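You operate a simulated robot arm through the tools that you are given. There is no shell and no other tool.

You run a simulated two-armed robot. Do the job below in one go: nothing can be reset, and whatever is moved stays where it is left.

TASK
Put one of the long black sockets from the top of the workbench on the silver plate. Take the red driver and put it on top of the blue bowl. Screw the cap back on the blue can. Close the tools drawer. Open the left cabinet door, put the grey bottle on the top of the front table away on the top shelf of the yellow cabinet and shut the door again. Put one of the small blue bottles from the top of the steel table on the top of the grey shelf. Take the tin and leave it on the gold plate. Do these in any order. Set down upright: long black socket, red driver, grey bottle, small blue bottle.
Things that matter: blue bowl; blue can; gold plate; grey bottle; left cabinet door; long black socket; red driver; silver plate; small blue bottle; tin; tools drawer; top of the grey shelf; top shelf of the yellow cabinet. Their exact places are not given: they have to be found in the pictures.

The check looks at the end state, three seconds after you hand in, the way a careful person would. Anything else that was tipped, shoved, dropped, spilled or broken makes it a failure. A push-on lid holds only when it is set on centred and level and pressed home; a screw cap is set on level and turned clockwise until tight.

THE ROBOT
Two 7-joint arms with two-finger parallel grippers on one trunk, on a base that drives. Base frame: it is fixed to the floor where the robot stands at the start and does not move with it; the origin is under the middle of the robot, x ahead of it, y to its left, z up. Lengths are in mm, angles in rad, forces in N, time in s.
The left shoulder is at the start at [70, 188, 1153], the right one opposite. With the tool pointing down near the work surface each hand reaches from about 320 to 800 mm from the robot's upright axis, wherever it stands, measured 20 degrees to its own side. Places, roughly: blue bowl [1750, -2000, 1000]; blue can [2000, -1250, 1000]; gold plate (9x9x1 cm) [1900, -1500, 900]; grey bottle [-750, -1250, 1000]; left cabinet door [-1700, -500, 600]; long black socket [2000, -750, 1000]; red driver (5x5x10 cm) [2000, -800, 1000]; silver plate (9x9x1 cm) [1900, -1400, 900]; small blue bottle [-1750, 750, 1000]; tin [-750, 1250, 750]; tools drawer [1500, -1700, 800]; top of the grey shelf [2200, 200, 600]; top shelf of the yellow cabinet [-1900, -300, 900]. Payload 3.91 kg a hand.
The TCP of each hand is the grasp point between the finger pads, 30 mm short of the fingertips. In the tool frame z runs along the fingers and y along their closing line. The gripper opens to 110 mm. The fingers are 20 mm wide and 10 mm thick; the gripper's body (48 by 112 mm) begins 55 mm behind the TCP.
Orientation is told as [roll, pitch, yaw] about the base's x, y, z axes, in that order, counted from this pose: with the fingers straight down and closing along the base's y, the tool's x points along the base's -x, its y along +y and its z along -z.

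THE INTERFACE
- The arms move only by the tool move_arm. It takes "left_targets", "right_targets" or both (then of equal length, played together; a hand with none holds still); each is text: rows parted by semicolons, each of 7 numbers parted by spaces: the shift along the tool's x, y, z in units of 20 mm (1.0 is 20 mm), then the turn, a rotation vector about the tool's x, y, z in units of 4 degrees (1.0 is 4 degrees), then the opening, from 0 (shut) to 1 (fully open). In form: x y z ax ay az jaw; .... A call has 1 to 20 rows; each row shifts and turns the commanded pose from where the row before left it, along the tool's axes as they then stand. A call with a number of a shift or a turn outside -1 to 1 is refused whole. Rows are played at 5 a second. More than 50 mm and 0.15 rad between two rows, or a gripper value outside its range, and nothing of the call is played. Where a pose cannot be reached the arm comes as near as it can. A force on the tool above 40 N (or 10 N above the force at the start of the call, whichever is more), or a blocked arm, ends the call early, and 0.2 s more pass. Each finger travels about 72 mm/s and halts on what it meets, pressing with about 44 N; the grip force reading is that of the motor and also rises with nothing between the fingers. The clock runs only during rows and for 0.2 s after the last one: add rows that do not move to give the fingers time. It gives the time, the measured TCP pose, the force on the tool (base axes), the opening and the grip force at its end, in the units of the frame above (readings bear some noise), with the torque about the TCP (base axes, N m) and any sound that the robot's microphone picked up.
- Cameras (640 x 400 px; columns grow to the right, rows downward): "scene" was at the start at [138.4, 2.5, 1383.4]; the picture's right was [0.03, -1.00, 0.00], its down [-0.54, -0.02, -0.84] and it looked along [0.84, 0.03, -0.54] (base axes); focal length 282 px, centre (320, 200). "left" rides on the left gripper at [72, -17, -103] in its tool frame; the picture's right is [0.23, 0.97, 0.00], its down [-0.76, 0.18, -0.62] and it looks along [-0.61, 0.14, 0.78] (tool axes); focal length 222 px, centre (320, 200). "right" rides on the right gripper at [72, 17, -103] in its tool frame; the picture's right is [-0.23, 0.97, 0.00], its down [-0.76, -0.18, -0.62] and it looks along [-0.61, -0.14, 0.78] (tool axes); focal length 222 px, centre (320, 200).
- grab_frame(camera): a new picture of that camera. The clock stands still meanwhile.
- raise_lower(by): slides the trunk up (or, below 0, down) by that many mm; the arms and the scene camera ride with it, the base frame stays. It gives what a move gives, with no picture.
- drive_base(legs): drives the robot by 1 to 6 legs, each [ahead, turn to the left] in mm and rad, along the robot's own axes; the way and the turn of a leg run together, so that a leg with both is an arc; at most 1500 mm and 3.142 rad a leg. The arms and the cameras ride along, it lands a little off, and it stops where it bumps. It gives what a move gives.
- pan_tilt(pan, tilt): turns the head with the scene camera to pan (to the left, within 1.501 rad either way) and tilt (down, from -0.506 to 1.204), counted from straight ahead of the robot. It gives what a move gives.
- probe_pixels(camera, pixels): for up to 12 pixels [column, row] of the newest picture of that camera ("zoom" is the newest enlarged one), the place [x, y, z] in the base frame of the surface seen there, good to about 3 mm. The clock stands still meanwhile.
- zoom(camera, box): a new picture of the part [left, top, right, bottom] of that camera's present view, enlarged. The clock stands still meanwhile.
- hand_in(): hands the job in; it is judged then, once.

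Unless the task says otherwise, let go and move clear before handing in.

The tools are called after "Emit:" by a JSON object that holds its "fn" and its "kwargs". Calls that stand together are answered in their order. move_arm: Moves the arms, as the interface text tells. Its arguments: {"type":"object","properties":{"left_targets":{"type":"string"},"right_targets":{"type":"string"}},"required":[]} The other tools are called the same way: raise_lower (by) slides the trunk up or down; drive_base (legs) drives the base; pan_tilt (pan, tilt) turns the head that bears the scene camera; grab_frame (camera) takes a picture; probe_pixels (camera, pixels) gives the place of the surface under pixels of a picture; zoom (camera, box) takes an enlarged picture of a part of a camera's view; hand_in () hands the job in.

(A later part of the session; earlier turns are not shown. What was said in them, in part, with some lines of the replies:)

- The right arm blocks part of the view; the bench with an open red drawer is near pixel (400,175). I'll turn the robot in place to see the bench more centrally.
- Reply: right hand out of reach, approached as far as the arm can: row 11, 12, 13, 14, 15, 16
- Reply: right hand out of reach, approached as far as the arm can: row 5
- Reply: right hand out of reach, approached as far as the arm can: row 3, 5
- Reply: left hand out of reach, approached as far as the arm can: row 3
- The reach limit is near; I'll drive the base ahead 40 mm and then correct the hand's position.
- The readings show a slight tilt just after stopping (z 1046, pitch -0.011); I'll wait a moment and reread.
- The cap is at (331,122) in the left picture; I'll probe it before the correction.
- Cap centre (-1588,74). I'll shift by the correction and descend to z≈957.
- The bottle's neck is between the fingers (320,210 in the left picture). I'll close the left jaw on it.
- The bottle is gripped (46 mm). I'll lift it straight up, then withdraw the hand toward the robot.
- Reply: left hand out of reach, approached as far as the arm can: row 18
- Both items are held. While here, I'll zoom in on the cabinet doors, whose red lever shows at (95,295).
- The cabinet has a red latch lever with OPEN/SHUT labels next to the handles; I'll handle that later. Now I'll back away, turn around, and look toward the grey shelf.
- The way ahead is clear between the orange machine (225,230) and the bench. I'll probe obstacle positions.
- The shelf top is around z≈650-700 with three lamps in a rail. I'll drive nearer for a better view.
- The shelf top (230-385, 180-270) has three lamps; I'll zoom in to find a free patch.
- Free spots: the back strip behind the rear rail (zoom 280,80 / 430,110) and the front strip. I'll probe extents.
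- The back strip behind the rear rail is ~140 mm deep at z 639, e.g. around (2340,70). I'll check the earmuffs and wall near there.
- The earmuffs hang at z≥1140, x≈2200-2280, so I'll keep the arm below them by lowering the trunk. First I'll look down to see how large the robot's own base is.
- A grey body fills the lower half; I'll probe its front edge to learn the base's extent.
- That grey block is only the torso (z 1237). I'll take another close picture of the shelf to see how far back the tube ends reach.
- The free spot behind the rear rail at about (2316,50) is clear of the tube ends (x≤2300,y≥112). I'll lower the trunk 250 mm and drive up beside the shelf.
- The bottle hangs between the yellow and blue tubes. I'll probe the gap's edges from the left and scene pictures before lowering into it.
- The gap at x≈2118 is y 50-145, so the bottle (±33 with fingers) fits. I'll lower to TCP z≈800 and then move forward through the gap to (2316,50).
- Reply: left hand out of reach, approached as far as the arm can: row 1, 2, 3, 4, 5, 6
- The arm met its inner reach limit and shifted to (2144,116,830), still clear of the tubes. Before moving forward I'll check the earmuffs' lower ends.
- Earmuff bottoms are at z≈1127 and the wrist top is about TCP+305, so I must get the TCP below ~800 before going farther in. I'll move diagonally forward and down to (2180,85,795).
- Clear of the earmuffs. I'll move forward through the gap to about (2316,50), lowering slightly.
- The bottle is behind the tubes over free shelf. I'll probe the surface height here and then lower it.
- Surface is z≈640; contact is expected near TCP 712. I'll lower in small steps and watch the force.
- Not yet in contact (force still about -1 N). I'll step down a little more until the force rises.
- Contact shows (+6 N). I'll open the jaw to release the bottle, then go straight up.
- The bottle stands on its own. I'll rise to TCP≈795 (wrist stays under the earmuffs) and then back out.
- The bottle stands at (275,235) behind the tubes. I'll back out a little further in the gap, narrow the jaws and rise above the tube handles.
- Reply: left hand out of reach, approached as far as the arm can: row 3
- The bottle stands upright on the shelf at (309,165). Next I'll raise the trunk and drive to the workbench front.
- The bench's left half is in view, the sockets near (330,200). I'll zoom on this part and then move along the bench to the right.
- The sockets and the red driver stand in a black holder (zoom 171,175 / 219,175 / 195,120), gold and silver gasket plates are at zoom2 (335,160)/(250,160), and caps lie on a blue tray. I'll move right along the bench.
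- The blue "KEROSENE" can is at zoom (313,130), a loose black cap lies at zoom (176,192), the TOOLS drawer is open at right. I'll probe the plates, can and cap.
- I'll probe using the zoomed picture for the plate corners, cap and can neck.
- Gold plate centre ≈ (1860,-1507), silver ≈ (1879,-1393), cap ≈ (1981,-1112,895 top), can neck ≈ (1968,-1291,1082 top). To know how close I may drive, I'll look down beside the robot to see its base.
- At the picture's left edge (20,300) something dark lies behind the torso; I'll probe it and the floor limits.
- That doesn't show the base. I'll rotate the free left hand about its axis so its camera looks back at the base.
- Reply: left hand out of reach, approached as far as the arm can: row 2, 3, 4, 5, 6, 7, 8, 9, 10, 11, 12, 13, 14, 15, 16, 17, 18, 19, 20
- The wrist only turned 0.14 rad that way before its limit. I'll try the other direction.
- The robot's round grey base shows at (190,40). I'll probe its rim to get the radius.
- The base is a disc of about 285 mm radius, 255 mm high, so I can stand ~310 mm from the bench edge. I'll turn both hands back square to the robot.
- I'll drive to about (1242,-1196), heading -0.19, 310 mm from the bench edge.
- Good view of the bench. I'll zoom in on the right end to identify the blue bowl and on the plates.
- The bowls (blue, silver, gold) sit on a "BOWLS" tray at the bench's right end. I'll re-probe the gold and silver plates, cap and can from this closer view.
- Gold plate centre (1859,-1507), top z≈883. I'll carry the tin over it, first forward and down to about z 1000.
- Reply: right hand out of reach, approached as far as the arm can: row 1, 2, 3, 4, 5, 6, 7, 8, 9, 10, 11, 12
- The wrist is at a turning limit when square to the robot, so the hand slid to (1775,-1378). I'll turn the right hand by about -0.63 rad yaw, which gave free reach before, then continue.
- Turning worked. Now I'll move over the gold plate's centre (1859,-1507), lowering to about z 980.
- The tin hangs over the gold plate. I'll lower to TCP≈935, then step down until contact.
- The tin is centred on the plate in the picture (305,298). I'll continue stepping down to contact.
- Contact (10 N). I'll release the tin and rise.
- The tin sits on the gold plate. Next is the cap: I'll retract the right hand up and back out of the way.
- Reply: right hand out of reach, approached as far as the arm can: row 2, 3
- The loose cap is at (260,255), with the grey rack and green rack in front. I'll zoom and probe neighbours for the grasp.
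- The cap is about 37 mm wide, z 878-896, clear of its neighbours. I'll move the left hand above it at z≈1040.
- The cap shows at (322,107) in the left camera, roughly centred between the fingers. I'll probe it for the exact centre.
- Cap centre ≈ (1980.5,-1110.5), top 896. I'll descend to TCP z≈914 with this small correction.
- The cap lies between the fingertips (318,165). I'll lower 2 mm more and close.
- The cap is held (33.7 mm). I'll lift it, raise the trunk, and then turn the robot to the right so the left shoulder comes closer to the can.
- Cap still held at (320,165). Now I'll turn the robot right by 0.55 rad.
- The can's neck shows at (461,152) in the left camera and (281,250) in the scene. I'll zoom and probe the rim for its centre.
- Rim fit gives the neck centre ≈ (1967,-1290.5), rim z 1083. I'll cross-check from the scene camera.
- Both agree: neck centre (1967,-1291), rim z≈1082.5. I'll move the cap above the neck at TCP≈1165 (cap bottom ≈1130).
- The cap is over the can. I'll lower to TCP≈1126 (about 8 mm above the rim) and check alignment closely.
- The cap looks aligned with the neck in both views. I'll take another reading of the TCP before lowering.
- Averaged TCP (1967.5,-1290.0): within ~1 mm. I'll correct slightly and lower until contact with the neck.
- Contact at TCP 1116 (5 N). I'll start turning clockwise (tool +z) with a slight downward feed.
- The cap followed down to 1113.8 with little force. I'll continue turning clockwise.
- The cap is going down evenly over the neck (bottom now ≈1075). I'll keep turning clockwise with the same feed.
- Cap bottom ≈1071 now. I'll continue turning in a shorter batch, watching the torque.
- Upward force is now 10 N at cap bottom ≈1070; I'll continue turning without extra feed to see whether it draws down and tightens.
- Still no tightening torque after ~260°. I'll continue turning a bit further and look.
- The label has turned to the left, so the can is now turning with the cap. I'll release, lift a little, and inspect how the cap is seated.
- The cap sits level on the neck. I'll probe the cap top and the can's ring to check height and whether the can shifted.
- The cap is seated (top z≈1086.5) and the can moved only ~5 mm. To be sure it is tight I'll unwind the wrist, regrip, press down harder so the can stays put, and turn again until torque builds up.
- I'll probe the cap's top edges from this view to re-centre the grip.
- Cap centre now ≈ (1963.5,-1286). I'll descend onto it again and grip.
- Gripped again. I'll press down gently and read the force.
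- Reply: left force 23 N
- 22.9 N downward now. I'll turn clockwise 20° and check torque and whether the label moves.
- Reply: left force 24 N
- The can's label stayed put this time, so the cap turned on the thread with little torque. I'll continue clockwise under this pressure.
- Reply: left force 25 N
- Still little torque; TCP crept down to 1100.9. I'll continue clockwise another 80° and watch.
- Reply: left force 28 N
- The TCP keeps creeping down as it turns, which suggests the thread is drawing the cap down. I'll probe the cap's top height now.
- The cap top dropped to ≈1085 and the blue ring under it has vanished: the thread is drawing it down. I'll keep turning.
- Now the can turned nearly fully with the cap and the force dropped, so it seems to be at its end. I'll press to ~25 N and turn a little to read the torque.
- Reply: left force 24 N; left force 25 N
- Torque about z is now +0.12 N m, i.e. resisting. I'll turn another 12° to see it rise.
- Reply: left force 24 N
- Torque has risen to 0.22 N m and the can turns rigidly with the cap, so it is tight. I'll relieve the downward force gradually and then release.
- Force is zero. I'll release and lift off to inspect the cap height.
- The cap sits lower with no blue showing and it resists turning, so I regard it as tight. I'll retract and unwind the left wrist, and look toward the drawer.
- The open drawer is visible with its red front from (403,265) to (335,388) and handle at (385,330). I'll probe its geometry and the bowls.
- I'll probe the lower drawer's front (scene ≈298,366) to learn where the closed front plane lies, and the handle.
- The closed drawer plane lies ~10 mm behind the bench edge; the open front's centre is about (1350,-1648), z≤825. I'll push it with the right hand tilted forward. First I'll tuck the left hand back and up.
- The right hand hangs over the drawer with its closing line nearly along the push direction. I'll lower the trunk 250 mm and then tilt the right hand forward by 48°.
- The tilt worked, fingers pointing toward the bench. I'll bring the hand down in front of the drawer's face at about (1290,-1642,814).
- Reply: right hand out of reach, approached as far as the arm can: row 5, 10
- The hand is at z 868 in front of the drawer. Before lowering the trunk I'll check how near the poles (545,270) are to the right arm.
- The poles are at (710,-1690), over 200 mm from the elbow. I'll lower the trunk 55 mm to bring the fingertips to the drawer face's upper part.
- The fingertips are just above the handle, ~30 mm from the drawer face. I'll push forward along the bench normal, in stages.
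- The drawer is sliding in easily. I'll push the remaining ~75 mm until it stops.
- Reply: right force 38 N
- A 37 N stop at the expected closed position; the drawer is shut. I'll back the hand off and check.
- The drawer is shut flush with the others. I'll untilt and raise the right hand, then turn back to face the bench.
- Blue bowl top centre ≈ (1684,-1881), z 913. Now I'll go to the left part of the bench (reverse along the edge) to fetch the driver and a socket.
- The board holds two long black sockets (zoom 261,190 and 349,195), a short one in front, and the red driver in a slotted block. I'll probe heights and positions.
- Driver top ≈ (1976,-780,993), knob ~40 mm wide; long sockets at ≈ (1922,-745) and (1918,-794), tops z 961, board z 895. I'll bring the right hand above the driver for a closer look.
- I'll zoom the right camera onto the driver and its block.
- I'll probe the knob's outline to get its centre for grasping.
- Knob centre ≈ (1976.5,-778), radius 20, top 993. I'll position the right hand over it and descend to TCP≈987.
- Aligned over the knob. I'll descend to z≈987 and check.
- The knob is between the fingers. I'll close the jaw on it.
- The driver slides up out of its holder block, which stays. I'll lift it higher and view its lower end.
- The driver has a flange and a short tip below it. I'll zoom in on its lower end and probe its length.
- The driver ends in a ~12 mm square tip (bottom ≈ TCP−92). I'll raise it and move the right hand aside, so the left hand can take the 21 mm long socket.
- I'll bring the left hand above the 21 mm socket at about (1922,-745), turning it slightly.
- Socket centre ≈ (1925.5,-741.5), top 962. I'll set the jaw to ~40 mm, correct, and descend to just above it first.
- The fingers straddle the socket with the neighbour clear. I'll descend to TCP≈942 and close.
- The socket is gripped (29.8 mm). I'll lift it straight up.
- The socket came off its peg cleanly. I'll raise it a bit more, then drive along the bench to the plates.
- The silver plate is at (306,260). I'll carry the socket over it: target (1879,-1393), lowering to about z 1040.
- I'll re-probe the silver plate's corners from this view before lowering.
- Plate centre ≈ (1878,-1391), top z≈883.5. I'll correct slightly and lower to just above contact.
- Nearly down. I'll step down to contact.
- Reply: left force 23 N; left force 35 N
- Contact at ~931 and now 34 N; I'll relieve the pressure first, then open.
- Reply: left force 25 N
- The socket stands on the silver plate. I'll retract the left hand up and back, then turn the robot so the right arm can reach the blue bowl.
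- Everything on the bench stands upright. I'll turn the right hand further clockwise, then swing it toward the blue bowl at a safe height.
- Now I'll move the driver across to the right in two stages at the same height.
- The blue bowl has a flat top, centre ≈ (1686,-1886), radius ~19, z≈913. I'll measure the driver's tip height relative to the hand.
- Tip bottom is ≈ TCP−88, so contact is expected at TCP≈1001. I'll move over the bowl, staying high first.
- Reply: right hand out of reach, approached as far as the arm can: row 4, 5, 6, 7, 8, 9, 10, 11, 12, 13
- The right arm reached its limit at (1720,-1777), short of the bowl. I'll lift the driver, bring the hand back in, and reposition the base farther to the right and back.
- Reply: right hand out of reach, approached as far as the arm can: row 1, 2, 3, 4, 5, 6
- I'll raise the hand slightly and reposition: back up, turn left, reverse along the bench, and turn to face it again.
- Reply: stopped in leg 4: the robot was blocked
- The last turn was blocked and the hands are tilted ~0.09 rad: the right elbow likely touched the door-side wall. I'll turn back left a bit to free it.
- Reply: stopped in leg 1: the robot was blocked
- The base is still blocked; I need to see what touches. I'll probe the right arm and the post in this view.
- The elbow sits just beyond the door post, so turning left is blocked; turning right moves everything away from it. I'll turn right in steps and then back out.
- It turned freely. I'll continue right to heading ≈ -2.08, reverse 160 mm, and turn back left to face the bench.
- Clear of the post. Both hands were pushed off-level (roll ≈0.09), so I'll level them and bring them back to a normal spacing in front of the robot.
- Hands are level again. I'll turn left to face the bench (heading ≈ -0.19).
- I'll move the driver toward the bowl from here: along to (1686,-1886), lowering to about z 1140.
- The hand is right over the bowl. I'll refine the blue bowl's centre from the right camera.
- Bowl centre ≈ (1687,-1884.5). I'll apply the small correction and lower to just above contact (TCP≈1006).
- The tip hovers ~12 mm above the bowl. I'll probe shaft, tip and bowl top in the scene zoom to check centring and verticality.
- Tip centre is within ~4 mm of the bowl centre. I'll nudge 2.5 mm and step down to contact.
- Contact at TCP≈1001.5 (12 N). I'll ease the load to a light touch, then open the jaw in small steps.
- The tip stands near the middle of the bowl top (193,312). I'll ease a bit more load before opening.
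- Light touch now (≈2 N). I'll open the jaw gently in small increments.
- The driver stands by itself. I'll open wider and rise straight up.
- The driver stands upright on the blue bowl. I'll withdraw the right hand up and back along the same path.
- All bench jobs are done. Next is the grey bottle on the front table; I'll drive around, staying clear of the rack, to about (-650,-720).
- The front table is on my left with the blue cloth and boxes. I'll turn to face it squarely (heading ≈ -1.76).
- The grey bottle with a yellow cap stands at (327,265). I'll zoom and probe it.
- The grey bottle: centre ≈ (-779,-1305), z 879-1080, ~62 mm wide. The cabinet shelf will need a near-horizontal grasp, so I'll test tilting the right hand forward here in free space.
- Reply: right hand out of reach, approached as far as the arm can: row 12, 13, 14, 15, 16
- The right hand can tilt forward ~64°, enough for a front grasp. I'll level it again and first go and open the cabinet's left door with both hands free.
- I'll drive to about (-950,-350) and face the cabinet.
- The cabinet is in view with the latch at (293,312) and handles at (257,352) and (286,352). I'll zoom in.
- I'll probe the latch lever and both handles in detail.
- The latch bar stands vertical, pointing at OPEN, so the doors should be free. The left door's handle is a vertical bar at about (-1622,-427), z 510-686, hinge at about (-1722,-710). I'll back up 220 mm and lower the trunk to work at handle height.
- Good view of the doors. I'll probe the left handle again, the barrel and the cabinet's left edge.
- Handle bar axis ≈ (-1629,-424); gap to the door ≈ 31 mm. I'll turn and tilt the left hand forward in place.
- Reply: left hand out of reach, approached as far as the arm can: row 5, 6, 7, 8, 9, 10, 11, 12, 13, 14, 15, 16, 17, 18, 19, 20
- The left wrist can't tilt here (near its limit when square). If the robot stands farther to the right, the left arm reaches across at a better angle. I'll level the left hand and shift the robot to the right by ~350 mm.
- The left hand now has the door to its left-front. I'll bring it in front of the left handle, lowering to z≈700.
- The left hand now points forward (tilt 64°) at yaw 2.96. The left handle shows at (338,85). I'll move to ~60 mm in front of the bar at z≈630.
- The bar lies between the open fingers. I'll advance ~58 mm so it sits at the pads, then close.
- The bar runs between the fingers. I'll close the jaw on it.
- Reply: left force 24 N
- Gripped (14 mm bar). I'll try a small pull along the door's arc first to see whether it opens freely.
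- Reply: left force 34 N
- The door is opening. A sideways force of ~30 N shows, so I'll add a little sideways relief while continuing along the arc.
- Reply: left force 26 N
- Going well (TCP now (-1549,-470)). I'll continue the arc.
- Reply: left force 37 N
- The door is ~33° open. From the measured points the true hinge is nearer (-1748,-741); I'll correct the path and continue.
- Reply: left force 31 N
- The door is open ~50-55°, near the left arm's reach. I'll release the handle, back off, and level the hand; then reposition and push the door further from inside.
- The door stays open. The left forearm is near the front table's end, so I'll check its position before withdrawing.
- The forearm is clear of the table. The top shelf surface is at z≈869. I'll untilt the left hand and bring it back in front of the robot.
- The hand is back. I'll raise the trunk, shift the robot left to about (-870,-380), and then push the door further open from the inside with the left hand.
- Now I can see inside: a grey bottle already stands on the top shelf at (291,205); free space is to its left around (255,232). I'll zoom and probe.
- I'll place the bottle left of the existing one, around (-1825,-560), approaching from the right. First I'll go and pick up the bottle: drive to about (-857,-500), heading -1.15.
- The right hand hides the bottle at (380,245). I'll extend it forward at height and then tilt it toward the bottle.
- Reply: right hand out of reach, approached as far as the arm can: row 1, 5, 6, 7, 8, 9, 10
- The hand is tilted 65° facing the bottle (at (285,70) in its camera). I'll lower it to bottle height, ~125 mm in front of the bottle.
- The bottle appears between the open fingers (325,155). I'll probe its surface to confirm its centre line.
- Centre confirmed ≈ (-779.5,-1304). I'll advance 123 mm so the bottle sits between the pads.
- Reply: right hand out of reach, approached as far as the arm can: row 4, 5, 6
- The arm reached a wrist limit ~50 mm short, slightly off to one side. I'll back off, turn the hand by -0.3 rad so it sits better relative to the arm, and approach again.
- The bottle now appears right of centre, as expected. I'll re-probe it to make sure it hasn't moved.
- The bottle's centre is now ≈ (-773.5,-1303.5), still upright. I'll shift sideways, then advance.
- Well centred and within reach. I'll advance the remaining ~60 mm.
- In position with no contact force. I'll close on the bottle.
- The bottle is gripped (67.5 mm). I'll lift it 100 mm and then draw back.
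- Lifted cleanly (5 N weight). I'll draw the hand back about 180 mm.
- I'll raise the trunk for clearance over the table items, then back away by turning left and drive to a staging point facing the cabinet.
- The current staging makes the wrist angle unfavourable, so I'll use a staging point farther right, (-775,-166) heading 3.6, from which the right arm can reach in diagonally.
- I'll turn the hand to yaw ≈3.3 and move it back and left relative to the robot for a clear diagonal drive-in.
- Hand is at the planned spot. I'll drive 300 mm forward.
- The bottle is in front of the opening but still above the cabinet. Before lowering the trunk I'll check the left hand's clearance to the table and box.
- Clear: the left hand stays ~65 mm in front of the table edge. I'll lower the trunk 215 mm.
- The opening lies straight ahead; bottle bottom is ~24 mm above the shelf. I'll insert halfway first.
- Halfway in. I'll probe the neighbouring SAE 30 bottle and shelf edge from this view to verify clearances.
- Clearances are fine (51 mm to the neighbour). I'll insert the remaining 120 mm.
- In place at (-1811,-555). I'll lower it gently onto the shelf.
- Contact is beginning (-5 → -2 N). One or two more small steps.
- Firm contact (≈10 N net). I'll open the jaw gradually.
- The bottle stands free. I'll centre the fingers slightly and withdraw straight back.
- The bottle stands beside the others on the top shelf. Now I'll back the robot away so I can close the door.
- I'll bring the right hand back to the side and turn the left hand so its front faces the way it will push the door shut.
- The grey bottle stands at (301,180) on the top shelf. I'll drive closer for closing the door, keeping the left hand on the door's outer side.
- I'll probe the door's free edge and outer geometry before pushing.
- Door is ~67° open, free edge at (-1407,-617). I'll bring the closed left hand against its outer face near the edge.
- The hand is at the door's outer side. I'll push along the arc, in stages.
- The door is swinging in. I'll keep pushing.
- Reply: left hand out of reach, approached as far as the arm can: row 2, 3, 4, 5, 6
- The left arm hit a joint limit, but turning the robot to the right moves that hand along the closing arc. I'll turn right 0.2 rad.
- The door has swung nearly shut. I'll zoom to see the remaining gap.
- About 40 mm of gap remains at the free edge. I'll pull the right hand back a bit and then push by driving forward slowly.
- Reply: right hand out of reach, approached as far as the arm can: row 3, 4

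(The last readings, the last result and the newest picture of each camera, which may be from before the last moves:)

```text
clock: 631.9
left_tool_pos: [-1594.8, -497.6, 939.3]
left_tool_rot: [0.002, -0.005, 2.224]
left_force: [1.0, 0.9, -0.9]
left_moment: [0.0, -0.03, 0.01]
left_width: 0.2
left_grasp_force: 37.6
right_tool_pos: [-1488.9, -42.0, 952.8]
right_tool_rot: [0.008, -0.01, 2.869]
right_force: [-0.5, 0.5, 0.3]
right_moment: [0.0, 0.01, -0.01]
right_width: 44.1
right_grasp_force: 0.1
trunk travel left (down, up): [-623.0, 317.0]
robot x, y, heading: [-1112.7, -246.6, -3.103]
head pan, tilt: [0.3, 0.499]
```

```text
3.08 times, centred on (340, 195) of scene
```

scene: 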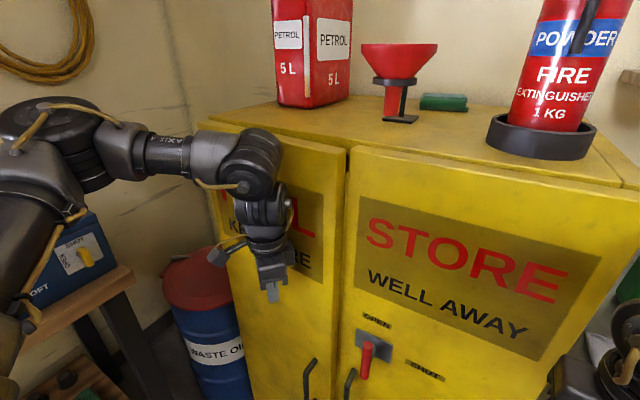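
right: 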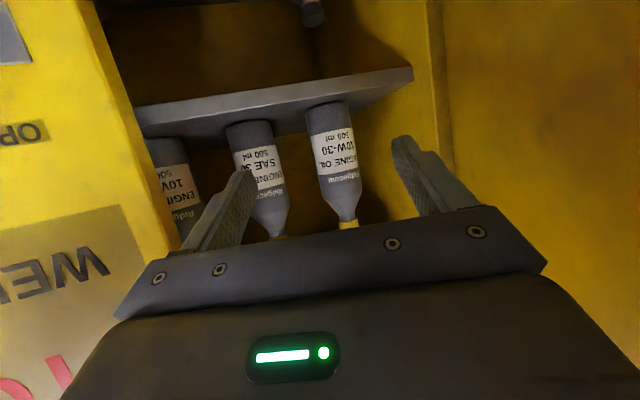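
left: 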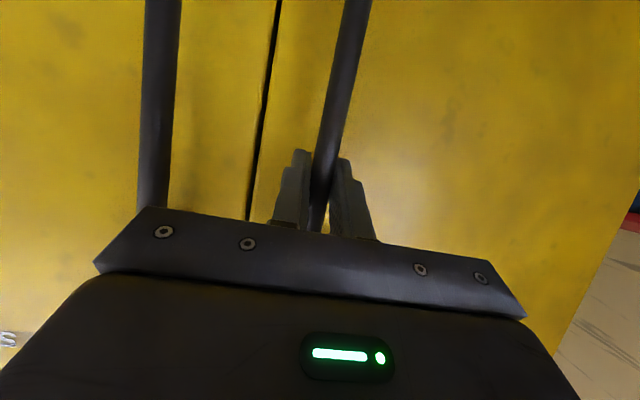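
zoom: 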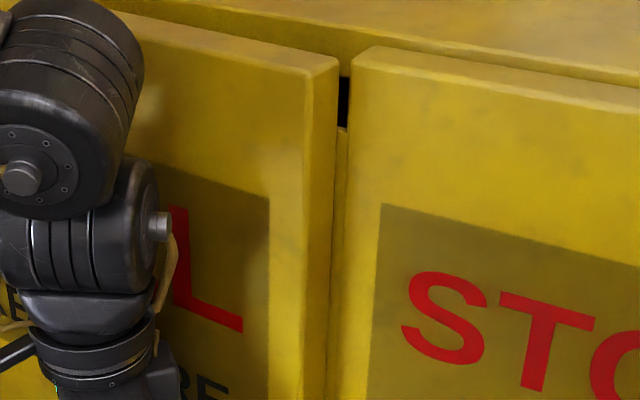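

About 26 mm remains. I'll push on in small steps with the base.

Emit:
{"fn": "drive_base", "kwargs": {"legs": [[22, 0]]}}

Emit:
{"fn": "zoom", "kwargs": {"camera": "scene", "box": [270, 130, 400, 260]}}

Emit:
{"fn": "probe_pixels", "kwargs": {"camera": "zoom", "pixels": [[320, 200], [420, 200], [320, 300], [420, 300], [330, 120], [400, 110]]}}

```text
clock: 632.7
left_tool_pos: [-1616.2, -499.1, 940.8]
left_tool_rot: [0.002, -0.007, 2.225]
left_force: [0.2, 1.0, 0.1]
left_moment: [-0.06, 0.03, 0.02]
left_width: 0.0
left_grasp_force: 38.1
right_tool_pos: [-1508.5, -44.0, 952.5]
right_tool_rot: [0.007, -0.013, 2.868]
right_force: [0.3, -0.2, 0.2]
right_moment: [-0.03, 0.02, 0.0]
right_width: 44.1
right_grasp_force: 0.0
trunk travel left (down, up): [-623.0, 317.0]
robot x, y, heading: [-1136.1, -248.6, -3.101]
head pan, tilt: [0.3, 0.499]
```

```text
3.08 times, centred on (335, 195) of scene
```

zoom: 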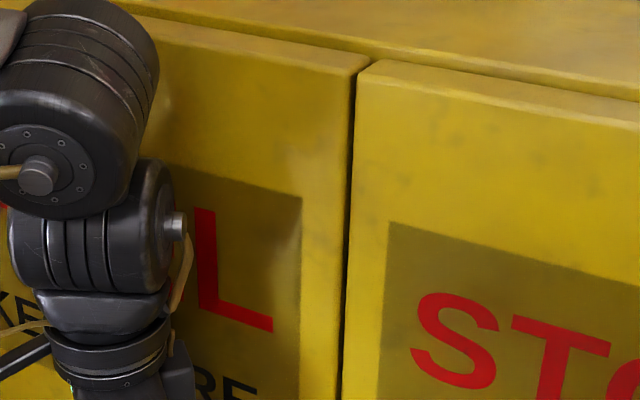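

```text
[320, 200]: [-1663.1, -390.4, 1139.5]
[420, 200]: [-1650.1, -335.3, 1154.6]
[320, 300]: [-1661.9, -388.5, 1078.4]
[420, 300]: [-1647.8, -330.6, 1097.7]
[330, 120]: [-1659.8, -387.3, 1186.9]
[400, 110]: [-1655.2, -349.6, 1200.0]
```

The left door is now flush with the right one (x≈-1662 at y=-390). I'll give one more slight push to make sure it's fully home.

Emit:
{"fn": "drive_base", "kwargs": {"legs": [[8, 0]]}}

Emit:
{"fn": "move_arm", "kwargs": {"left_targets": "0 0 0 0 0 0 0"}}

Emit:
{"fn": "probe_pixels", "kwargs": {"camera": "scene", "pixels": [[335, 220], [365, 215], [332, 300], [360, 300]]}}

```text
clock: 633.5
left_tool_pos: [-1624.9, -498.3, 940.0]
left_tool_rot: [0.0, -0.004, 2.223]
left_force: [6.6, 0.1, -0.7]
left_moment: [-0.01, 0.3, 0.07]
left_width: 0.2
left_grasp_force: 37.5
right_tool_pos: [-1517.8, -42.6, 951.7]
right_tool_rot: [0.007, -0.01, 2.868]
right_force: [1.2, -0.8, 0.2]
right_moment: [0.01, -0.01, 0.01]
right_width: 44.1
right_grasp_force: 0.2
trunk travel left (down, up): [-623.0, 317.0]
robot x, y, heading: [-1144.7, -245.3, -3.099]
head pan, tilt: [0.3, 0.499]
```

```text
clock: 633.9
left_tool_pos: [-1625.4, -498.7, 939.8]
left_tool_rot: [0.001, -0.004, 2.222]
left_force: [3.1, -1.0, 0.8]
left_moment: [-0.03, 0.27, 0.05]
left_width: 0.0
left_grasp_force: 37.6
right_tool_pos: [-1518.4, -42.8, 952.6]
right_tool_rot: [0.007, -0.009, 2.867]
right_force: [0.1, -1.0, -0.2]
right_moment: [0.01, -0.02, 0.02]
right_width: 43.9
right_grasp_force: 0.0
trunk travel left (down, up): [-623.0, 317.0]
robot x, y, heading: [-1152.0, -248.0, -3.102]
head pan, tilt: [0.3, 0.499]
```

```text
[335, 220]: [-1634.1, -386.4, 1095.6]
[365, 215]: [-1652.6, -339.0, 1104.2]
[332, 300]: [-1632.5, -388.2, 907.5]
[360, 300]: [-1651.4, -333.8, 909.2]
```

A resisting force confirms the door is home. I'll back away and check it stays shut.

Emit:
{"fn": "drive_base", "kwargs": {"legs": [[-300, 0]]}}

Emit:
{"fn": "pan_tilt", "kwargs": {"pan": 0.1, "tilt": 0.5}}

Emit:
{"fn": "grab_frame", "kwargs": {"camera": "scene"}}

Emit:
{"fn": "zoom", "kwargs": {"camera": "scene", "box": [160, 60, 440, 360]}}

```text
clock: 635.9
left_tool_pos: [-1325.9, -488.6, 937.5]
left_tool_rot: [-0.001, -0.005, 2.227]
left_force: [-0.2, 0.2, 0.1]
left_moment: [0.0, 0.03, 0.02]
left_width: 0.1
left_grasp_force: 37.5
right_tool_pos: [-1222.8, -30.9, 952.1]
right_tool_rot: [0.009, -0.01, 2.872]
right_force: [0.2, 0.0, 0.3]
right_moment: [-0.02, 0.0, -0.02]
right_width: 43.9
right_grasp_force: 0.0
trunk travel left (down, up): [-623.0, 317.0]
robot x, y, heading: [-844.8, -232.8, -3.094]
head pan, tilt: [0.3, 0.499]
```

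```text
clock: 636.6
left_tool_pos: [-1327.2, -487.7, 938.5]
left_tool_rot: [-0.002, -0.003, 2.226]
left_force: [0.7, -0.7, 0.1]
left_moment: [0.02, -0.01, -0.03]
left_width: 0.0
left_grasp_force: 37.6
right_tool_pos: [-1221.7, -31.2, 952.4]
right_tool_rot: [0.006, -0.009, 2.871]
right_force: [0.5, 0.5, -1.0]
right_moment: [-0.01, 0.0, 0.04]
right_width: 43.8
right_grasp_force: 0.1
trunk travel left (down, up): [-623.0, 317.0]
robot x, y, heading: [-845.7, -233.8, -3.1]
head pan, tilt: [0.099, 0.499]
```

```text
taken
```

scene: 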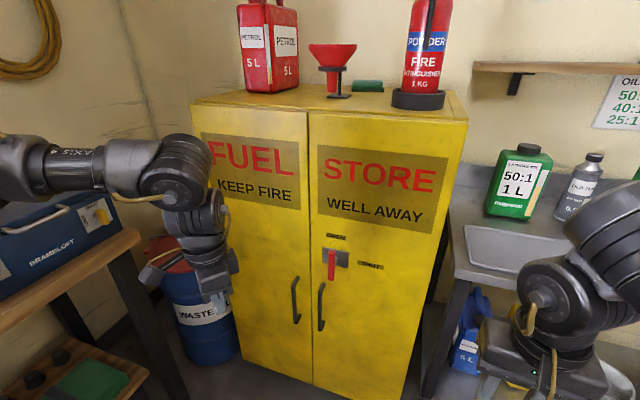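

```text
1.33 times, centred on (300, 210) of scene
```

zoom: 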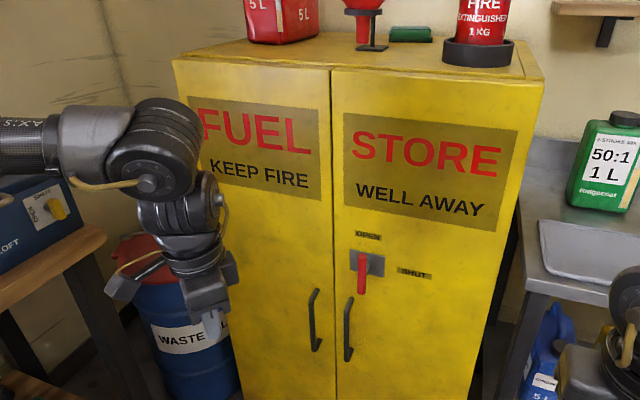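

The door is shut and both doors are flush. Before handing in I want to double-check the can's cap for tightness, so I'll raise the trunk and return to the bench.

Emit:
{"fn": "raise_lower", "kwargs": {"by": 250}}

Emit:
{"fn": "drive_base", "kwargs": {"legs": [[0, 2.778], [1000, 0], [629, 0], [0, -0.338], [700, 0]]}}

Emit:
{"fn": "pan_tilt", "kwargs": {"pan": 0.3, "tilt": 0.6}}

Emit:
{"fn": "grab_frame", "kwargs": {"camera": "scene"}}

```text
clock: 639.2
left_tool_pos: [-1326.5, -487.7, 1187.9]
left_tool_rot: [-0.002, -0.004, 2.226]
left_force: [0.6, -0.3, 0.2]
left_moment: [0.0, 0.03, -0.01]
left_width: 0.0
left_grasp_force: 38.0
right_tool_pos: [-1221.3, -32.4, 1201.9]
right_tool_rot: [0.006, -0.009, 2.871]
right_force: [0.2, 0.9, -0.6]
right_moment: [-0.02, 0.0, 0.01]
right_width: 43.7
right_grasp_force: 0.1
trunk travel left (down, up): [-873.0, 67.0]
robot x, y, heading: [-848.2, -229.1, -3.097]
head pan, tilt: [0.099, 0.499]
```

```text
clock: 658.5
left_tool_pos: [1760.0, -1314.5, 1189.5]
left_tool_rot: [0.001, -0.004, -1.628]
left_force: [0.1, -0.1, -0.7]
left_moment: [0.0, -0.01, -0.03]
left_width: 0.4
left_grasp_force: 37.7
right_tool_pos: [1382.3, -1591.8, 1202.6]
right_tool_rot: [0.007, -0.011, -0.981]
right_force: [0.7, -0.9, -0.3]
right_moment: [0.02, 0.0, -0.01]
right_width: 43.9
right_grasp_force: 0.2
trunk travel left (down, up): [-873.0, 67.0]
robot x, y, heading: [1231.7, -1195.5, -0.661]
head pan, tilt: [0.099, 0.499]
```

```text
clock: 659.2
left_tool_pos: [1760.5, -1316.0, 1189.2]
left_tool_rot: [-0.003, -0.003, -1.627]
left_force: [0.2, 0.0, -0.4]
left_moment: [0.02, 0.03, 0.0]
left_width: 0.0
left_grasp_force: 37.6
right_tool_pos: [1382.9, -1592.8, 1202.0]
right_tool_rot: [0.007, -0.008, -0.983]
right_force: [0.3, -0.3, 0.8]
right_moment: [-0.02, 0.04, -0.02]
right_width: 44.0
right_grasp_force: 0.0
trunk travel left (down, up): [-873.0, 67.0]
robot x, y, heading: [1232.9, -1194.2, -0.665]
head pan, tilt: [0.3, 0.6]
```

```text
taken
```

scene: 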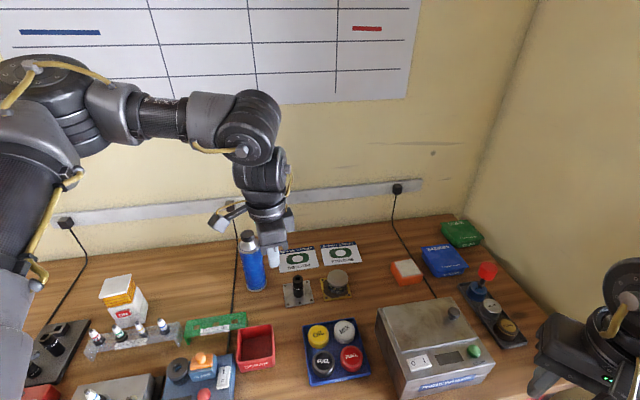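

All placed items still stand (socket, tin, driver at (487,275), can). I'll zoom on the can and move a little closer.

Emit:
{"fn": "drive_base", "kwargs": {"legs": [[40, 0]]}}

Emit:
{"fn": "zoom", "kwargs": {"camera": "scene", "box": [205, 215, 325, 315]}}

Emit:
{"fn": "grab_frame", "kwargs": {"camera": "left"}}

```text
clock: 660.1
left_tool_pos: [1784.5, -1335.6, 1193.6]
left_tool_rot: [0.006, -0.008, -1.628]
left_force: [-1.1, 0.2, 0.7]
left_moment: [-0.05, -0.04, 0.01]
left_width: 0.0
left_grasp_force: 37.6
right_tool_pos: [1406.6, -1612.1, 1205.7]
right_tool_rot: [0.008, -0.02, -0.981]
right_force: [-1.2, 0.1, -0.4]
right_moment: [-0.06, -0.04, -0.02]
right_width: 44.1
right_grasp_force: 0.0
trunk travel left (down, up): [-873.0, 67.0]
robot x, y, heading: [1260.6, -1225.1, -0.669]
head pan, tilt: [0.3, 0.6]
```

```text
4.00 times, centred on (265, 265) of scene
```

zoom: 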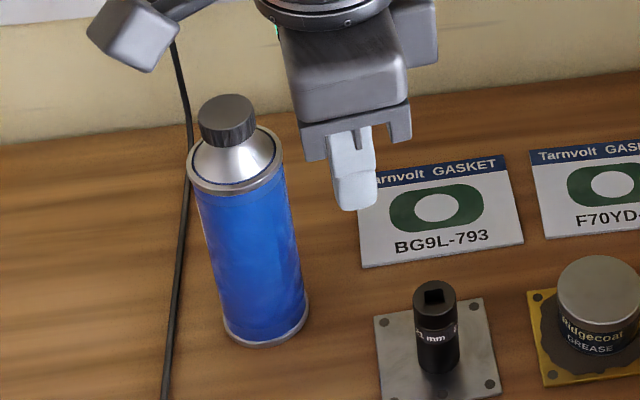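

```text
taken
```

left: 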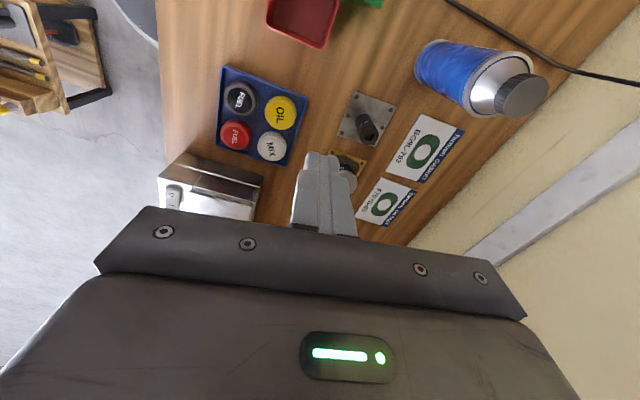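

I'll probe the cap's top for its present centre.

Emit:
{"fn": "probe_pixels", "kwargs": {"camera": "zoom", "pixels": [[227, 110], [201, 115], [253, 112], [228, 96], [226, 128], [210, 102], [245, 102], [210, 122], [245, 122]]}}

Emit:
{"fn": "zoom", "kwargs": {"camera": "left", "box": [470, 50, 570, 130]}}

Emit:
{"fn": "probe_pixels", "kwargs": {"camera": "zoom", "pixels": [[330, 230], [200, 230], [440, 210], [330, 130], [330, 320], [250, 150], [410, 140]]}}

```text
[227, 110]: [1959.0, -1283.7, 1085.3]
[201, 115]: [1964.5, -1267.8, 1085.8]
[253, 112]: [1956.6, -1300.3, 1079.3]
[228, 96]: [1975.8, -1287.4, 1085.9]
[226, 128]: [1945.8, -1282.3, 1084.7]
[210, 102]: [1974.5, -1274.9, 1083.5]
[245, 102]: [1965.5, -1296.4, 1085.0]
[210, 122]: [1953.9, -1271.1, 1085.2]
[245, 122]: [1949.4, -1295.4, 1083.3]
```

```text
5.00 times, centred on (520, 90) of left
```

zoom: 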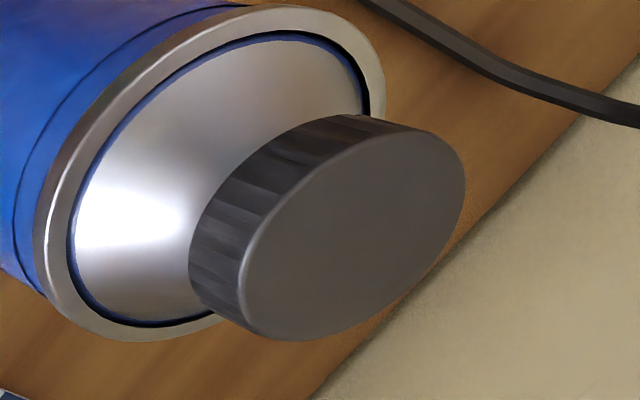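

```text
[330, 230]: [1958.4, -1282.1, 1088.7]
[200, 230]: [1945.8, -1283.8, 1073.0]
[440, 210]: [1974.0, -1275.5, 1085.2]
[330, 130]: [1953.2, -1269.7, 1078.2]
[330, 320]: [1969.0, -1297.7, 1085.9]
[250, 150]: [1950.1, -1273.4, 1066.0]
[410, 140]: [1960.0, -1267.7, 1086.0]
```

The cap sits down against the cone. I'll position the left hand over it again for a tightness test.

Emit:
{"fn": "move_arm", "kwargs": {"left_targets": "0.339 0.962 0.1 0 0 0 0.6; 0.339 0.962 0.1 0 0 0 0.6; 0.339 0.962 0.1 0 0 0 0.6; 0.339 0.962 0.1 0 0 0 0.6; 0.339 0.962 0.1 0 0 0 0.6; 0.339 0.962 0.1 0 0 0 0.6; 0.339 0.962 0.1 0 0 0 0.6; 0.339 0.962 0.1 0 0 0 0.6; 0.339 0.962 0.1 0 0 0 0.6; 0 0 0 0 0 0 0.6; 0 0 0 0 0 0 0.6"}}

Emit:
{"fn": "zoom", "kwargs": {"camera": "left", "box": [240, 40, 400, 200]}}

```text
clock: 662.5
left_tool_pos: [1967.0, -1287.6, 1172.3]
left_tool_rot: [0.001, -0.004, -1.627]
left_force: [0.3, 0.3, -0.2]
left_moment: [0.04, 0.03, 0.0]
left_width: 65.9
left_grasp_force: 0.0
right_tool_pos: [1412.8, -1616.6, 1203.3]
right_tool_rot: [0.008, -0.014, -0.98]
right_force: [0.2, 0.3, -0.4]
right_moment: [0.03, 0.02, 0.0]
right_width: 44.0
right_grasp_force: 0.0
trunk travel left (down, up): [-873.0, 67.0]
robot x, y, heading: [1262.2, -1220.7, -0.669]
head pan, tilt: [0.3, 0.6]
```

```text
2.50 times, centred on (320, 120) of left
```

zoom: 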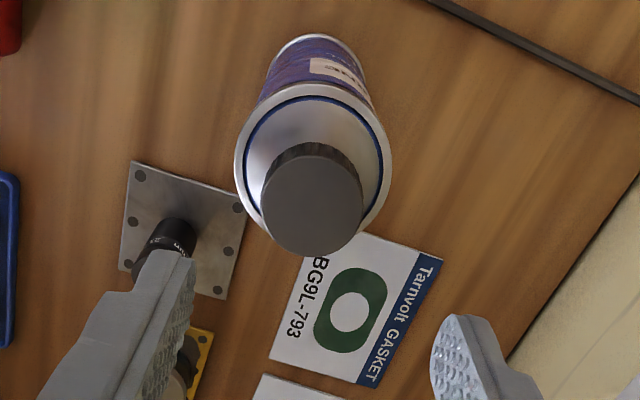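

I'll correct by ~7 mm, descend and grip the cap.

Emit:
{"fn": "move_arm", "kwargs": {"left_targets": "0.14 -0.31 0 0 0 0 0.6; 0 0 0.9 0 0 0 0.6; 0 0 0.9 0 0 0 0.6; 0 0 0.9 0 0 0 0.6; 0 0 0.75 0 0 0 0.6; 0 0 0 0 0 0 0.6; 0 0 0 0 0 0 0.45; 0 0 0 0 0 0 0.35; 0 0 0 0 0 0 0.25; 0 0 0 0 0 0 0.2; 0 0 0 0 0 0 0.2"}}

Emit:
{"fn": "zoom", "kwargs": {"camera": "scene", "box": [205, 205, 325, 305]}}

Emit:
{"fn": "grab_frame", "kwargs": {"camera": "left"}}

```text
clock: 664.9
left_tool_pos: [1960.8, -1285.1, 1102.8]
left_tool_rot: [0.0, -0.005, -1.628]
left_force: [0.5, -0.5, 0.4]
left_moment: [0.01, 0.0, -0.01]
left_width: 33.1
left_grasp_force: 44.1
right_tool_pos: [1412.2, -1616.4, 1202.4]
right_tool_rot: [0.006, -0.012, -0.981]
right_force: [-0.2, 1.1, -0.1]
right_moment: [0.01, 0.04, 0.0]
right_width: 44.1
right_grasp_force: 0.0
trunk travel left (down, up): [-873.0, 67.0]
robot x, y, heading: [1259.9, -1219.7, -0.666]
head pan, tilt: [0.3, 0.6]
```

```text
4.00 times, centred on (265, 255) of scene
```

zoom: 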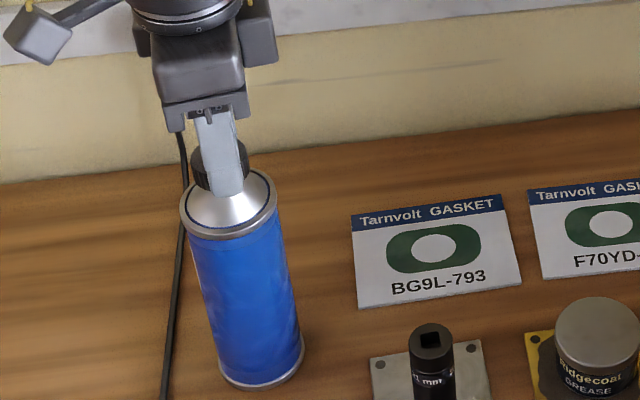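

```text
taken
```

left: 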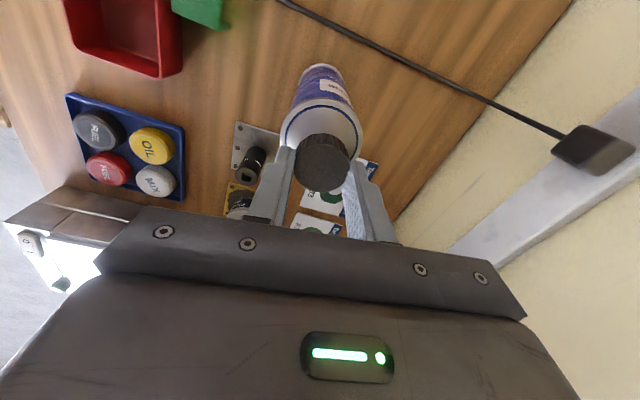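

Gripped; the can's label is visible at (335,90) in the hand camera, which lets me see relative rotation. I'll press down to ~20 N.

Emit:
{"fn": "move_arm", "kwargs": {"left_targets": "0 0 0.1 0 0 0 0.2; 0 0 0 0 0 0 0.2"}}

Emit:
{"fn": "move_arm", "kwargs": {"left_targets": "0 0 0.06 0 0 0 0.2; 0 0 0 0 0 0 0.2"}}

Emit:
{"fn": "grab_frame", "kwargs": {"camera": "left"}}

```text
clock: 665.5
left_tool_pos: [1961.8, -1285.1, 1101.8]
left_tool_rot: [0.005, -0.007, -1.628]
left_force: [1.9, -0.3, 7.7]
left_moment: [0.12, -0.09, -0.01]
left_width: 33.1
left_grasp_force: 43.7
right_tool_pos: [1412.6, -1615.9, 1202.9]
right_tool_rot: [0.007, -0.012, -0.981]
right_force: [0.4, -0.7, 0.5]
right_moment: [0.0, 0.0, 0.02]
right_width: 44.1
right_grasp_force: 0.0
trunk travel left (down, up): [-873.0, 67.0]
robot x, y, heading: [1265.3, -1221.9, -0.667]
head pan, tilt: [0.3, 0.6]
```

```text
clock: 666.1
left_tool_pos: [1960.0, -1286.6, 1101.7]
left_tool_rot: [0.004, -0.007, -1.626]
left_force: [4.1, 0.6, 18.1]
left_moment: [0.14, -0.27, 0.0]
left_width: 33.1
left_grasp_force: 44.2
right_tool_pos: [1411.8, -1615.9, 1202.9]
right_tool_rot: [0.008, -0.014, -0.982]
right_force: [-0.5, -0.3, -0.3]
right_moment: [-0.01, -0.02, 0.01]
right_width: 44.1
right_grasp_force: 0.0
trunk travel left (down, up): [-873.0, 67.0]
robot x, y, heading: [1263.3, -1223.3, -0.666]
head pan, tilt: [0.3, 0.6]
```

```text
taken
```

left: 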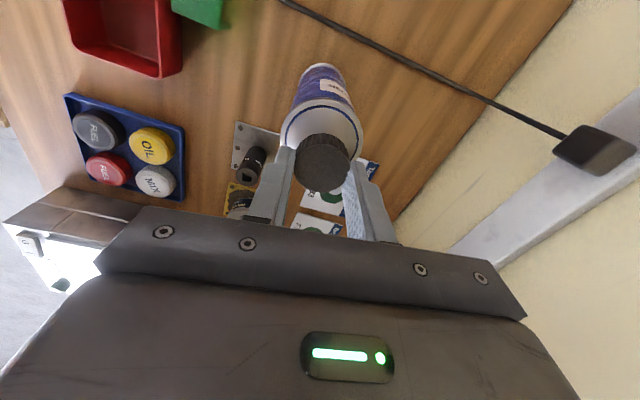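

Pressed at 18 N. Now I'll turn clockwise by 12° and compare the label's place in the hand camera and the torque.

Emit:
{"fn": "move_arm", "kwargs": {"left_targets": "0 0 0 0 0 1 0.2; 0 0 0 0 0 1 0.2; 0 0 0 0 0 1 0.2"}}

Emit:
{"fn": "grab_frame", "kwargs": {"camera": "left"}}

Emit:
{"fn": "zoom", "kwargs": {"camera": "left", "box": [270, 50, 390, 200]}}

```text
clock: 666.9
left_tool_pos: [1959.0, -1288.2, 1102.3]
left_tool_rot: [0.004, -0.004, -1.839]
left_force: [-0.3, -4.9, 18.7]
left_moment: [-0.54, 0.36, 0.05]
left_width: 33.2
left_grasp_force: 44.0
right_tool_pos: [1408.6, -1617.1, 1203.0]
right_tool_rot: [0.008, -0.011, -0.982]
right_force: [-0.4, 0.9, 0.2]
right_moment: [0.01, -0.01, 0.02]
right_width: 44.2
right_grasp_force: 0.1
trunk travel left (down, up): [-873.0, 67.0]
robot x, y, heading: [1264.0, -1219.7, -0.667]
head pan, tilt: [0.3, 0.6]
```

```text
taken
```

left: 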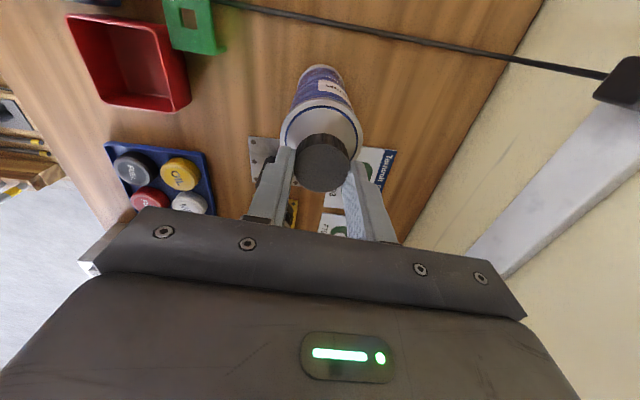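

```text
2.67 times, centred on (330, 125) of left
```

zoom: 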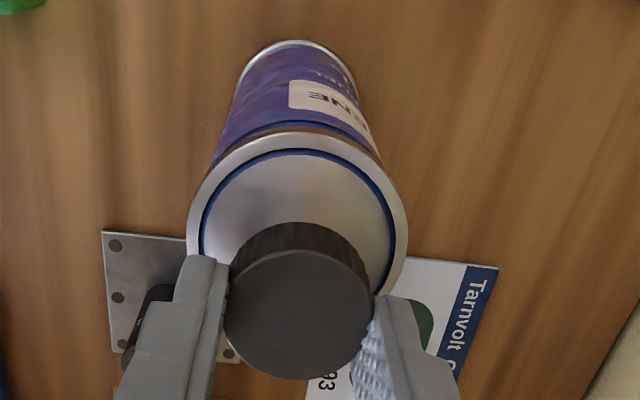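

The label hardly shifted relative to the hand, suggesting cap and can turn as one. I'll turn another 20° and compare precisely.

Emit:
{"fn": "move_arm", "kwargs": {"left_targets": "0 0 0 0 0 1 0.2; 0 0 0 0 0 1 0.2; 0 0 0 0 0 1 0.2; 0 0 0 0 0 1 0.2; 0 0 0 0 0 1 0.2"}}

Emit:
{"fn": "zoom", "kwargs": {"camera": "left", "box": [270, 50, 390, 200]}}

```text
clock: 668.1
left_tool_pos: [1959.2, -1282.9, 1101.3]
left_tool_rot: [0.005, -0.001, -2.184]
left_force: [-0.3, 5.2, 18.1]
left_moment: [0.56, -0.08, 0.1]
left_width: 33.1
left_grasp_force: 43.7
right_tool_pos: [1409.9, -1615.0, 1205.0]
right_tool_rot: [0.009, -0.014, -0.978]
right_force: [-0.1, -0.3, -0.2]
right_moment: [0.0, 0.02, 0.0]
right_width: 44.0
right_grasp_force: 0.1
trunk travel left (down, up): [-873.0, 67.0]
robot x, y, heading: [1262.8, -1220.6, -0.669]
head pan, tilt: [0.3, 0.6]
```

```text
2.67 times, centred on (330, 125) of left
```

zoom: 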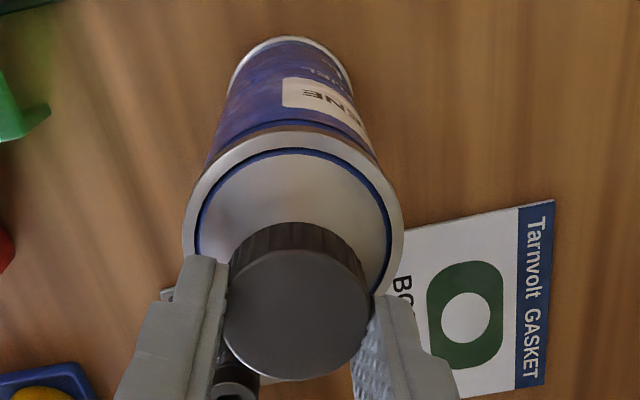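

Over 20° the label stayed in the same place relative to the hand: cap and can turn as one piece, so the cap is tight. I'll relieve the pressure, release and retract.

Emit:
{"fn": "move_arm", "kwargs": {"left_targets": "0 0 -0.06 0 0 0 0.2; 0 0 -0.06 0 0 0 0.2; 0 0 -0.03 0 0 0 0.2; 0 0 0 0 0 0 0.2"}}

Emit:
{"fn": "move_arm", "kwargs": {"left_targets": "0 0 0 0 0 0 0.35; 0 0 0 0 0 0 0.5; 0 0 0 0 0 0 0.6; 0 0 -0.5 0 0 0 0.6; 0 0 -1 0 0 0 0.6; 0 0 -1 0 0 0 0.6; 0 0 -1 0 0 0 0.6; 0 0 -1 0 0 0 0.6; 0 0 -1 0 0 0 0.6; 0 0 0 0 0 0 0.6"}}

Emit:
{"fn": "grab_frame", "kwargs": {"camera": "scene"}}

Emit:
{"fn": "zoom", "kwargs": {"camera": "scene", "box": [205, 205, 325, 305]}}

```text
clock: 669.1
left_tool_pos: [1960.5, -1285.0, 1102.1]
left_tool_rot: [0.002, -0.004, -2.186]
left_force: [-0.9, 0.3, 0.5]
left_moment: [0.06, 0.06, 0.01]
left_width: 33.2
left_grasp_force: 44.6
right_tool_pos: [1412.1, -1616.4, 1203.0]
right_tool_rot: [0.007, -0.012, -0.982]
right_force: [-0.3, -0.1, -0.1]
right_moment: [0.01, -0.03, 0.01]
right_width: 44.2
right_grasp_force: 0.0
trunk travel left (down, up): [-873.0, 67.0]
robot x, y, heading: [1260.8, -1224.9, -0.667]
head pan, tilt: [0.3, 0.6]
```

```text
clock: 671.3
left_tool_pos: [1961.5, -1285.4, 1213.3]
left_tool_rot: [0.004, -0.005, -2.187]
left_force: [0.8, -0.1, -0.5]
left_moment: [-0.01, -0.04, 0.01]
left_width: 66.0
left_grasp_force: 0.0
right_tool_pos: [1412.6, -1616.2, 1202.1]
right_tool_rot: [0.006, -0.012, -0.982]
right_force: [0.0, -0.1, -0.1]
right_moment: [0.0, -0.01, 0.04]
right_width: 44.2
right_grasp_force: 0.1
trunk travel left (down, up): [-873.0, 67.0]
robot x, y, heading: [1262.6, -1221.8, -0.666]
head pan, tilt: [0.3, 0.6]
```

```text
taken
```

scene: 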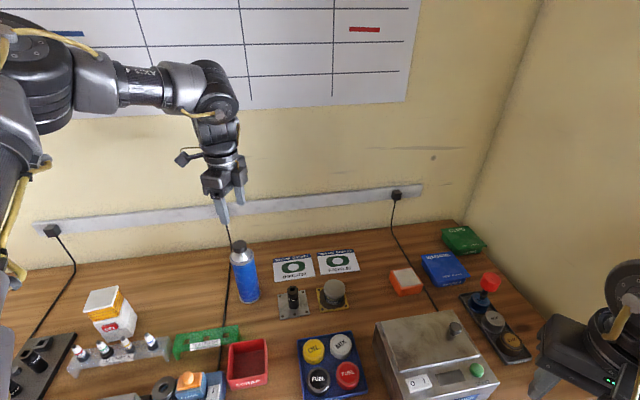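

```text
4.00 times, centred on (265, 255) of scene
```

zoom: 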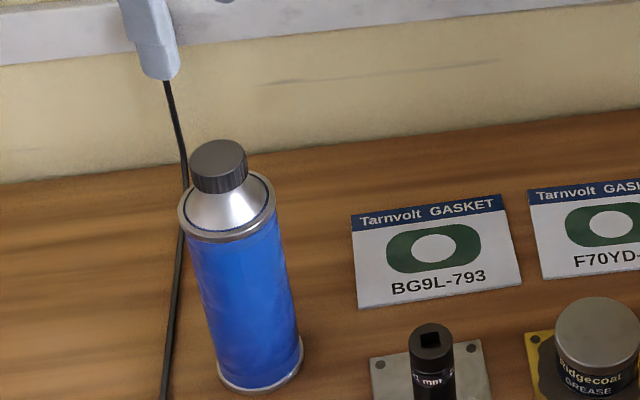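

The can stands with its cap tight. I'll zoom on the other placed items for a last check.

Emit:
{"fn": "zoom", "kwargs": {"camera": "scene", "box": [260, 240, 540, 400]}}

Emit:
{"fn": "move_arm", "kwargs": {"left_targets": "1 0 0 0 0 0 0.6; 1 0 0 0 0 0 0.6; 1 0 0 0 0 0 0.6; 1 0 0 0 0 0 0.6; 1 0 0 0 0 0 0.6; 1 0 0 0 0 0 0.6; 0 0 0 0 0 0 0.6"}}

Emit:
{"fn": "drive_base", "kwargs": {"legs": [[-350, 0]]}}

Emit:
{"fn": "pan_tilt", "kwargs": {"pan": 0.1, "tilt": 0.5}}

Emit:
{"fn": "grab_frame", "kwargs": {"camera": "scene"}}

```text
2.29 times, centred on (400, 320) of scene
```

zoom: 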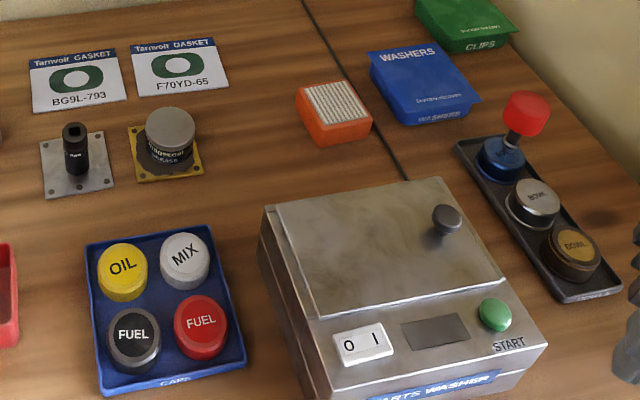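

```text
clock: 672.9
left_tool_pos: [2031.1, -1186.6, 1213.3]
left_tool_rot: [0.005, -0.004, -2.187]
left_force: [0.9, 0.4, -0.4]
left_moment: [-0.01, -0.05, 0.02]
left_width: 65.9
left_grasp_force: 0.1
right_tool_pos: [1412.3, -1617.2, 1202.9]
right_tool_rot: [0.008, -0.013, -0.981]
right_force: [-0.4, -0.5, -0.5]
right_moment: [0.0, 0.0, -0.01]
right_width: 44.0
right_grasp_force: 0.1
trunk travel left (down, up): [-873.0, 67.0]
robot x, y, heading: [1265.6, -1225.5, -0.671]
head pan, tilt: [0.3, 0.6]
```

```text
clock: 675.2
left_tool_pos: [1755.6, -970.0, 1211.6]
left_tool_rot: [0.001, -0.004, -2.184]
left_force: [0.9, 0.1, -1.6]
left_moment: [-0.03, 0.0, 0.0]
left_width: 65.9
left_grasp_force: 0.0
right_tool_pos: [1137.2, -1399.6, 1202.3]
right_tool_rot: [0.005, -0.011, -0.981]
right_force: [-0.4, 0.5, -0.7]
right_moment: [0.03, 0.0, 0.02]
right_width: 44.0
right_grasp_force: 0.1
trunk travel left (down, up): [-873.0, 67.0]
robot x, y, heading: [985.7, -1002.0, -0.665]
head pan, tilt: [0.3, 0.6]
```

```text
clock: 675.9
left_tool_pos: [1754.3, -970.9, 1212.5]
left_tool_rot: [0.001, -0.003, -2.184]
left_force: [0.0, -0.1, 0.6]
left_moment: [0.01, 0.03, -0.01]
left_width: 66.0
left_grasp_force: 0.1
right_tool_pos: [1135.8, -1400.1, 1203.0]
right_tool_rot: [0.006, -0.012, -0.981]
right_force: [-0.3, -0.8, -0.5]
right_moment: [-0.01, -0.03, 0.02]
right_width: 43.9
right_grasp_force: 0.0
trunk travel left (down, up): [-873.0, 67.0]
robot x, y, heading: [988.2, -1000.9, -0.672]
head pan, tilt: [0.099, 0.499]
```

```text
taken
```

scene: 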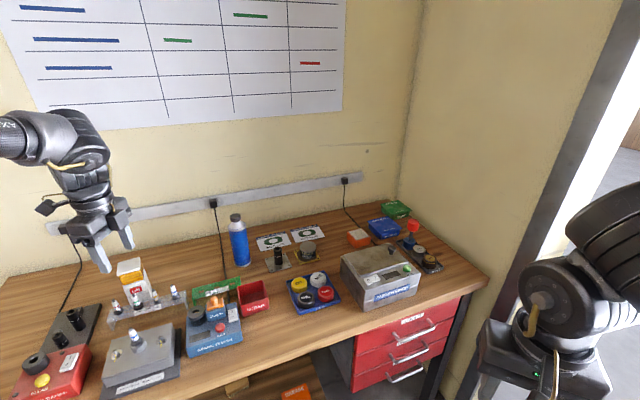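

All items stand in place, the drawers are shut, and both hands are clear of everything. I'll take one last close look at the driver and then hand in.

Emit:
{"fn": "zoom", "kwargs": {"camera": "scene", "box": [220, 200, 460, 320]}}

```text
2.67 times, centred on (340, 260) of scene
```

zoom: 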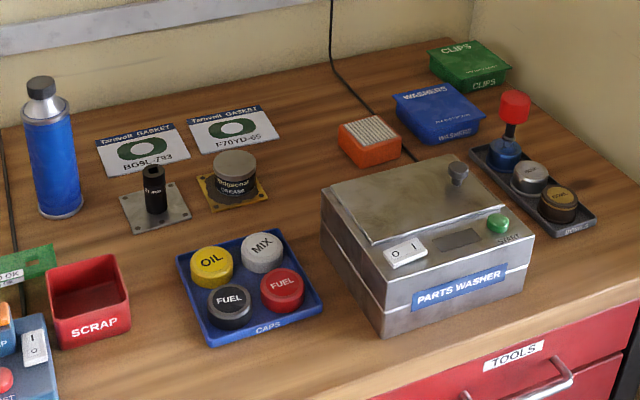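

The last picture shows the can capped (40,90), the socket on the silver plate (155,190), the tin on the gold plate (235,175), the driver upright on the blue bowl (510,115) and the TOOLS drawer shut. I'm handing in.

Emit:
{"fn": "hand_in", "kwargs": {}}

```text
The job is handed in.
```

I finished all seven jobs and handed the work in. The pictures and readings I took show each one done, but the official check hasn't reported back to me.

- **Long black socket:** the 21 mm one stands upright on the silver plate.
- **Red driver:** it stands upright on top of the blue bowl. It rests on a tip only about 12 mm wide. It was still standing in the last picture, about four minutes after I let go.
- **Blue can:** the cap is screwed on. In a final test under about 18 N of downward pressure, the cap and can turned together, so I take it as tight. Screwing it on turned the can and moved it about 8 mm from where it stood.
- **Tools drawer:** pushed shut, level with the drawers below it.
- **Grey bottle:** it stands on the top shelf of the yellow cabinet, beside the two bottles already there. One of my fingers nudged it about 6 mm on the front table before I picked it up. The left door is shut again, and I left the latch lever at OPEN, where I found it.
- **Small blue bottle:** the "25" bottle stands upright on top of the grey shelf, behind the three blower tubes.
- **Tin:** it sits on the gold plate.

**Bump on the way:** while I carried the driver, the right elbow struck the door post by the workbench. The robot stopped there, and I backed it out. I saw nothing knocked over or moved.
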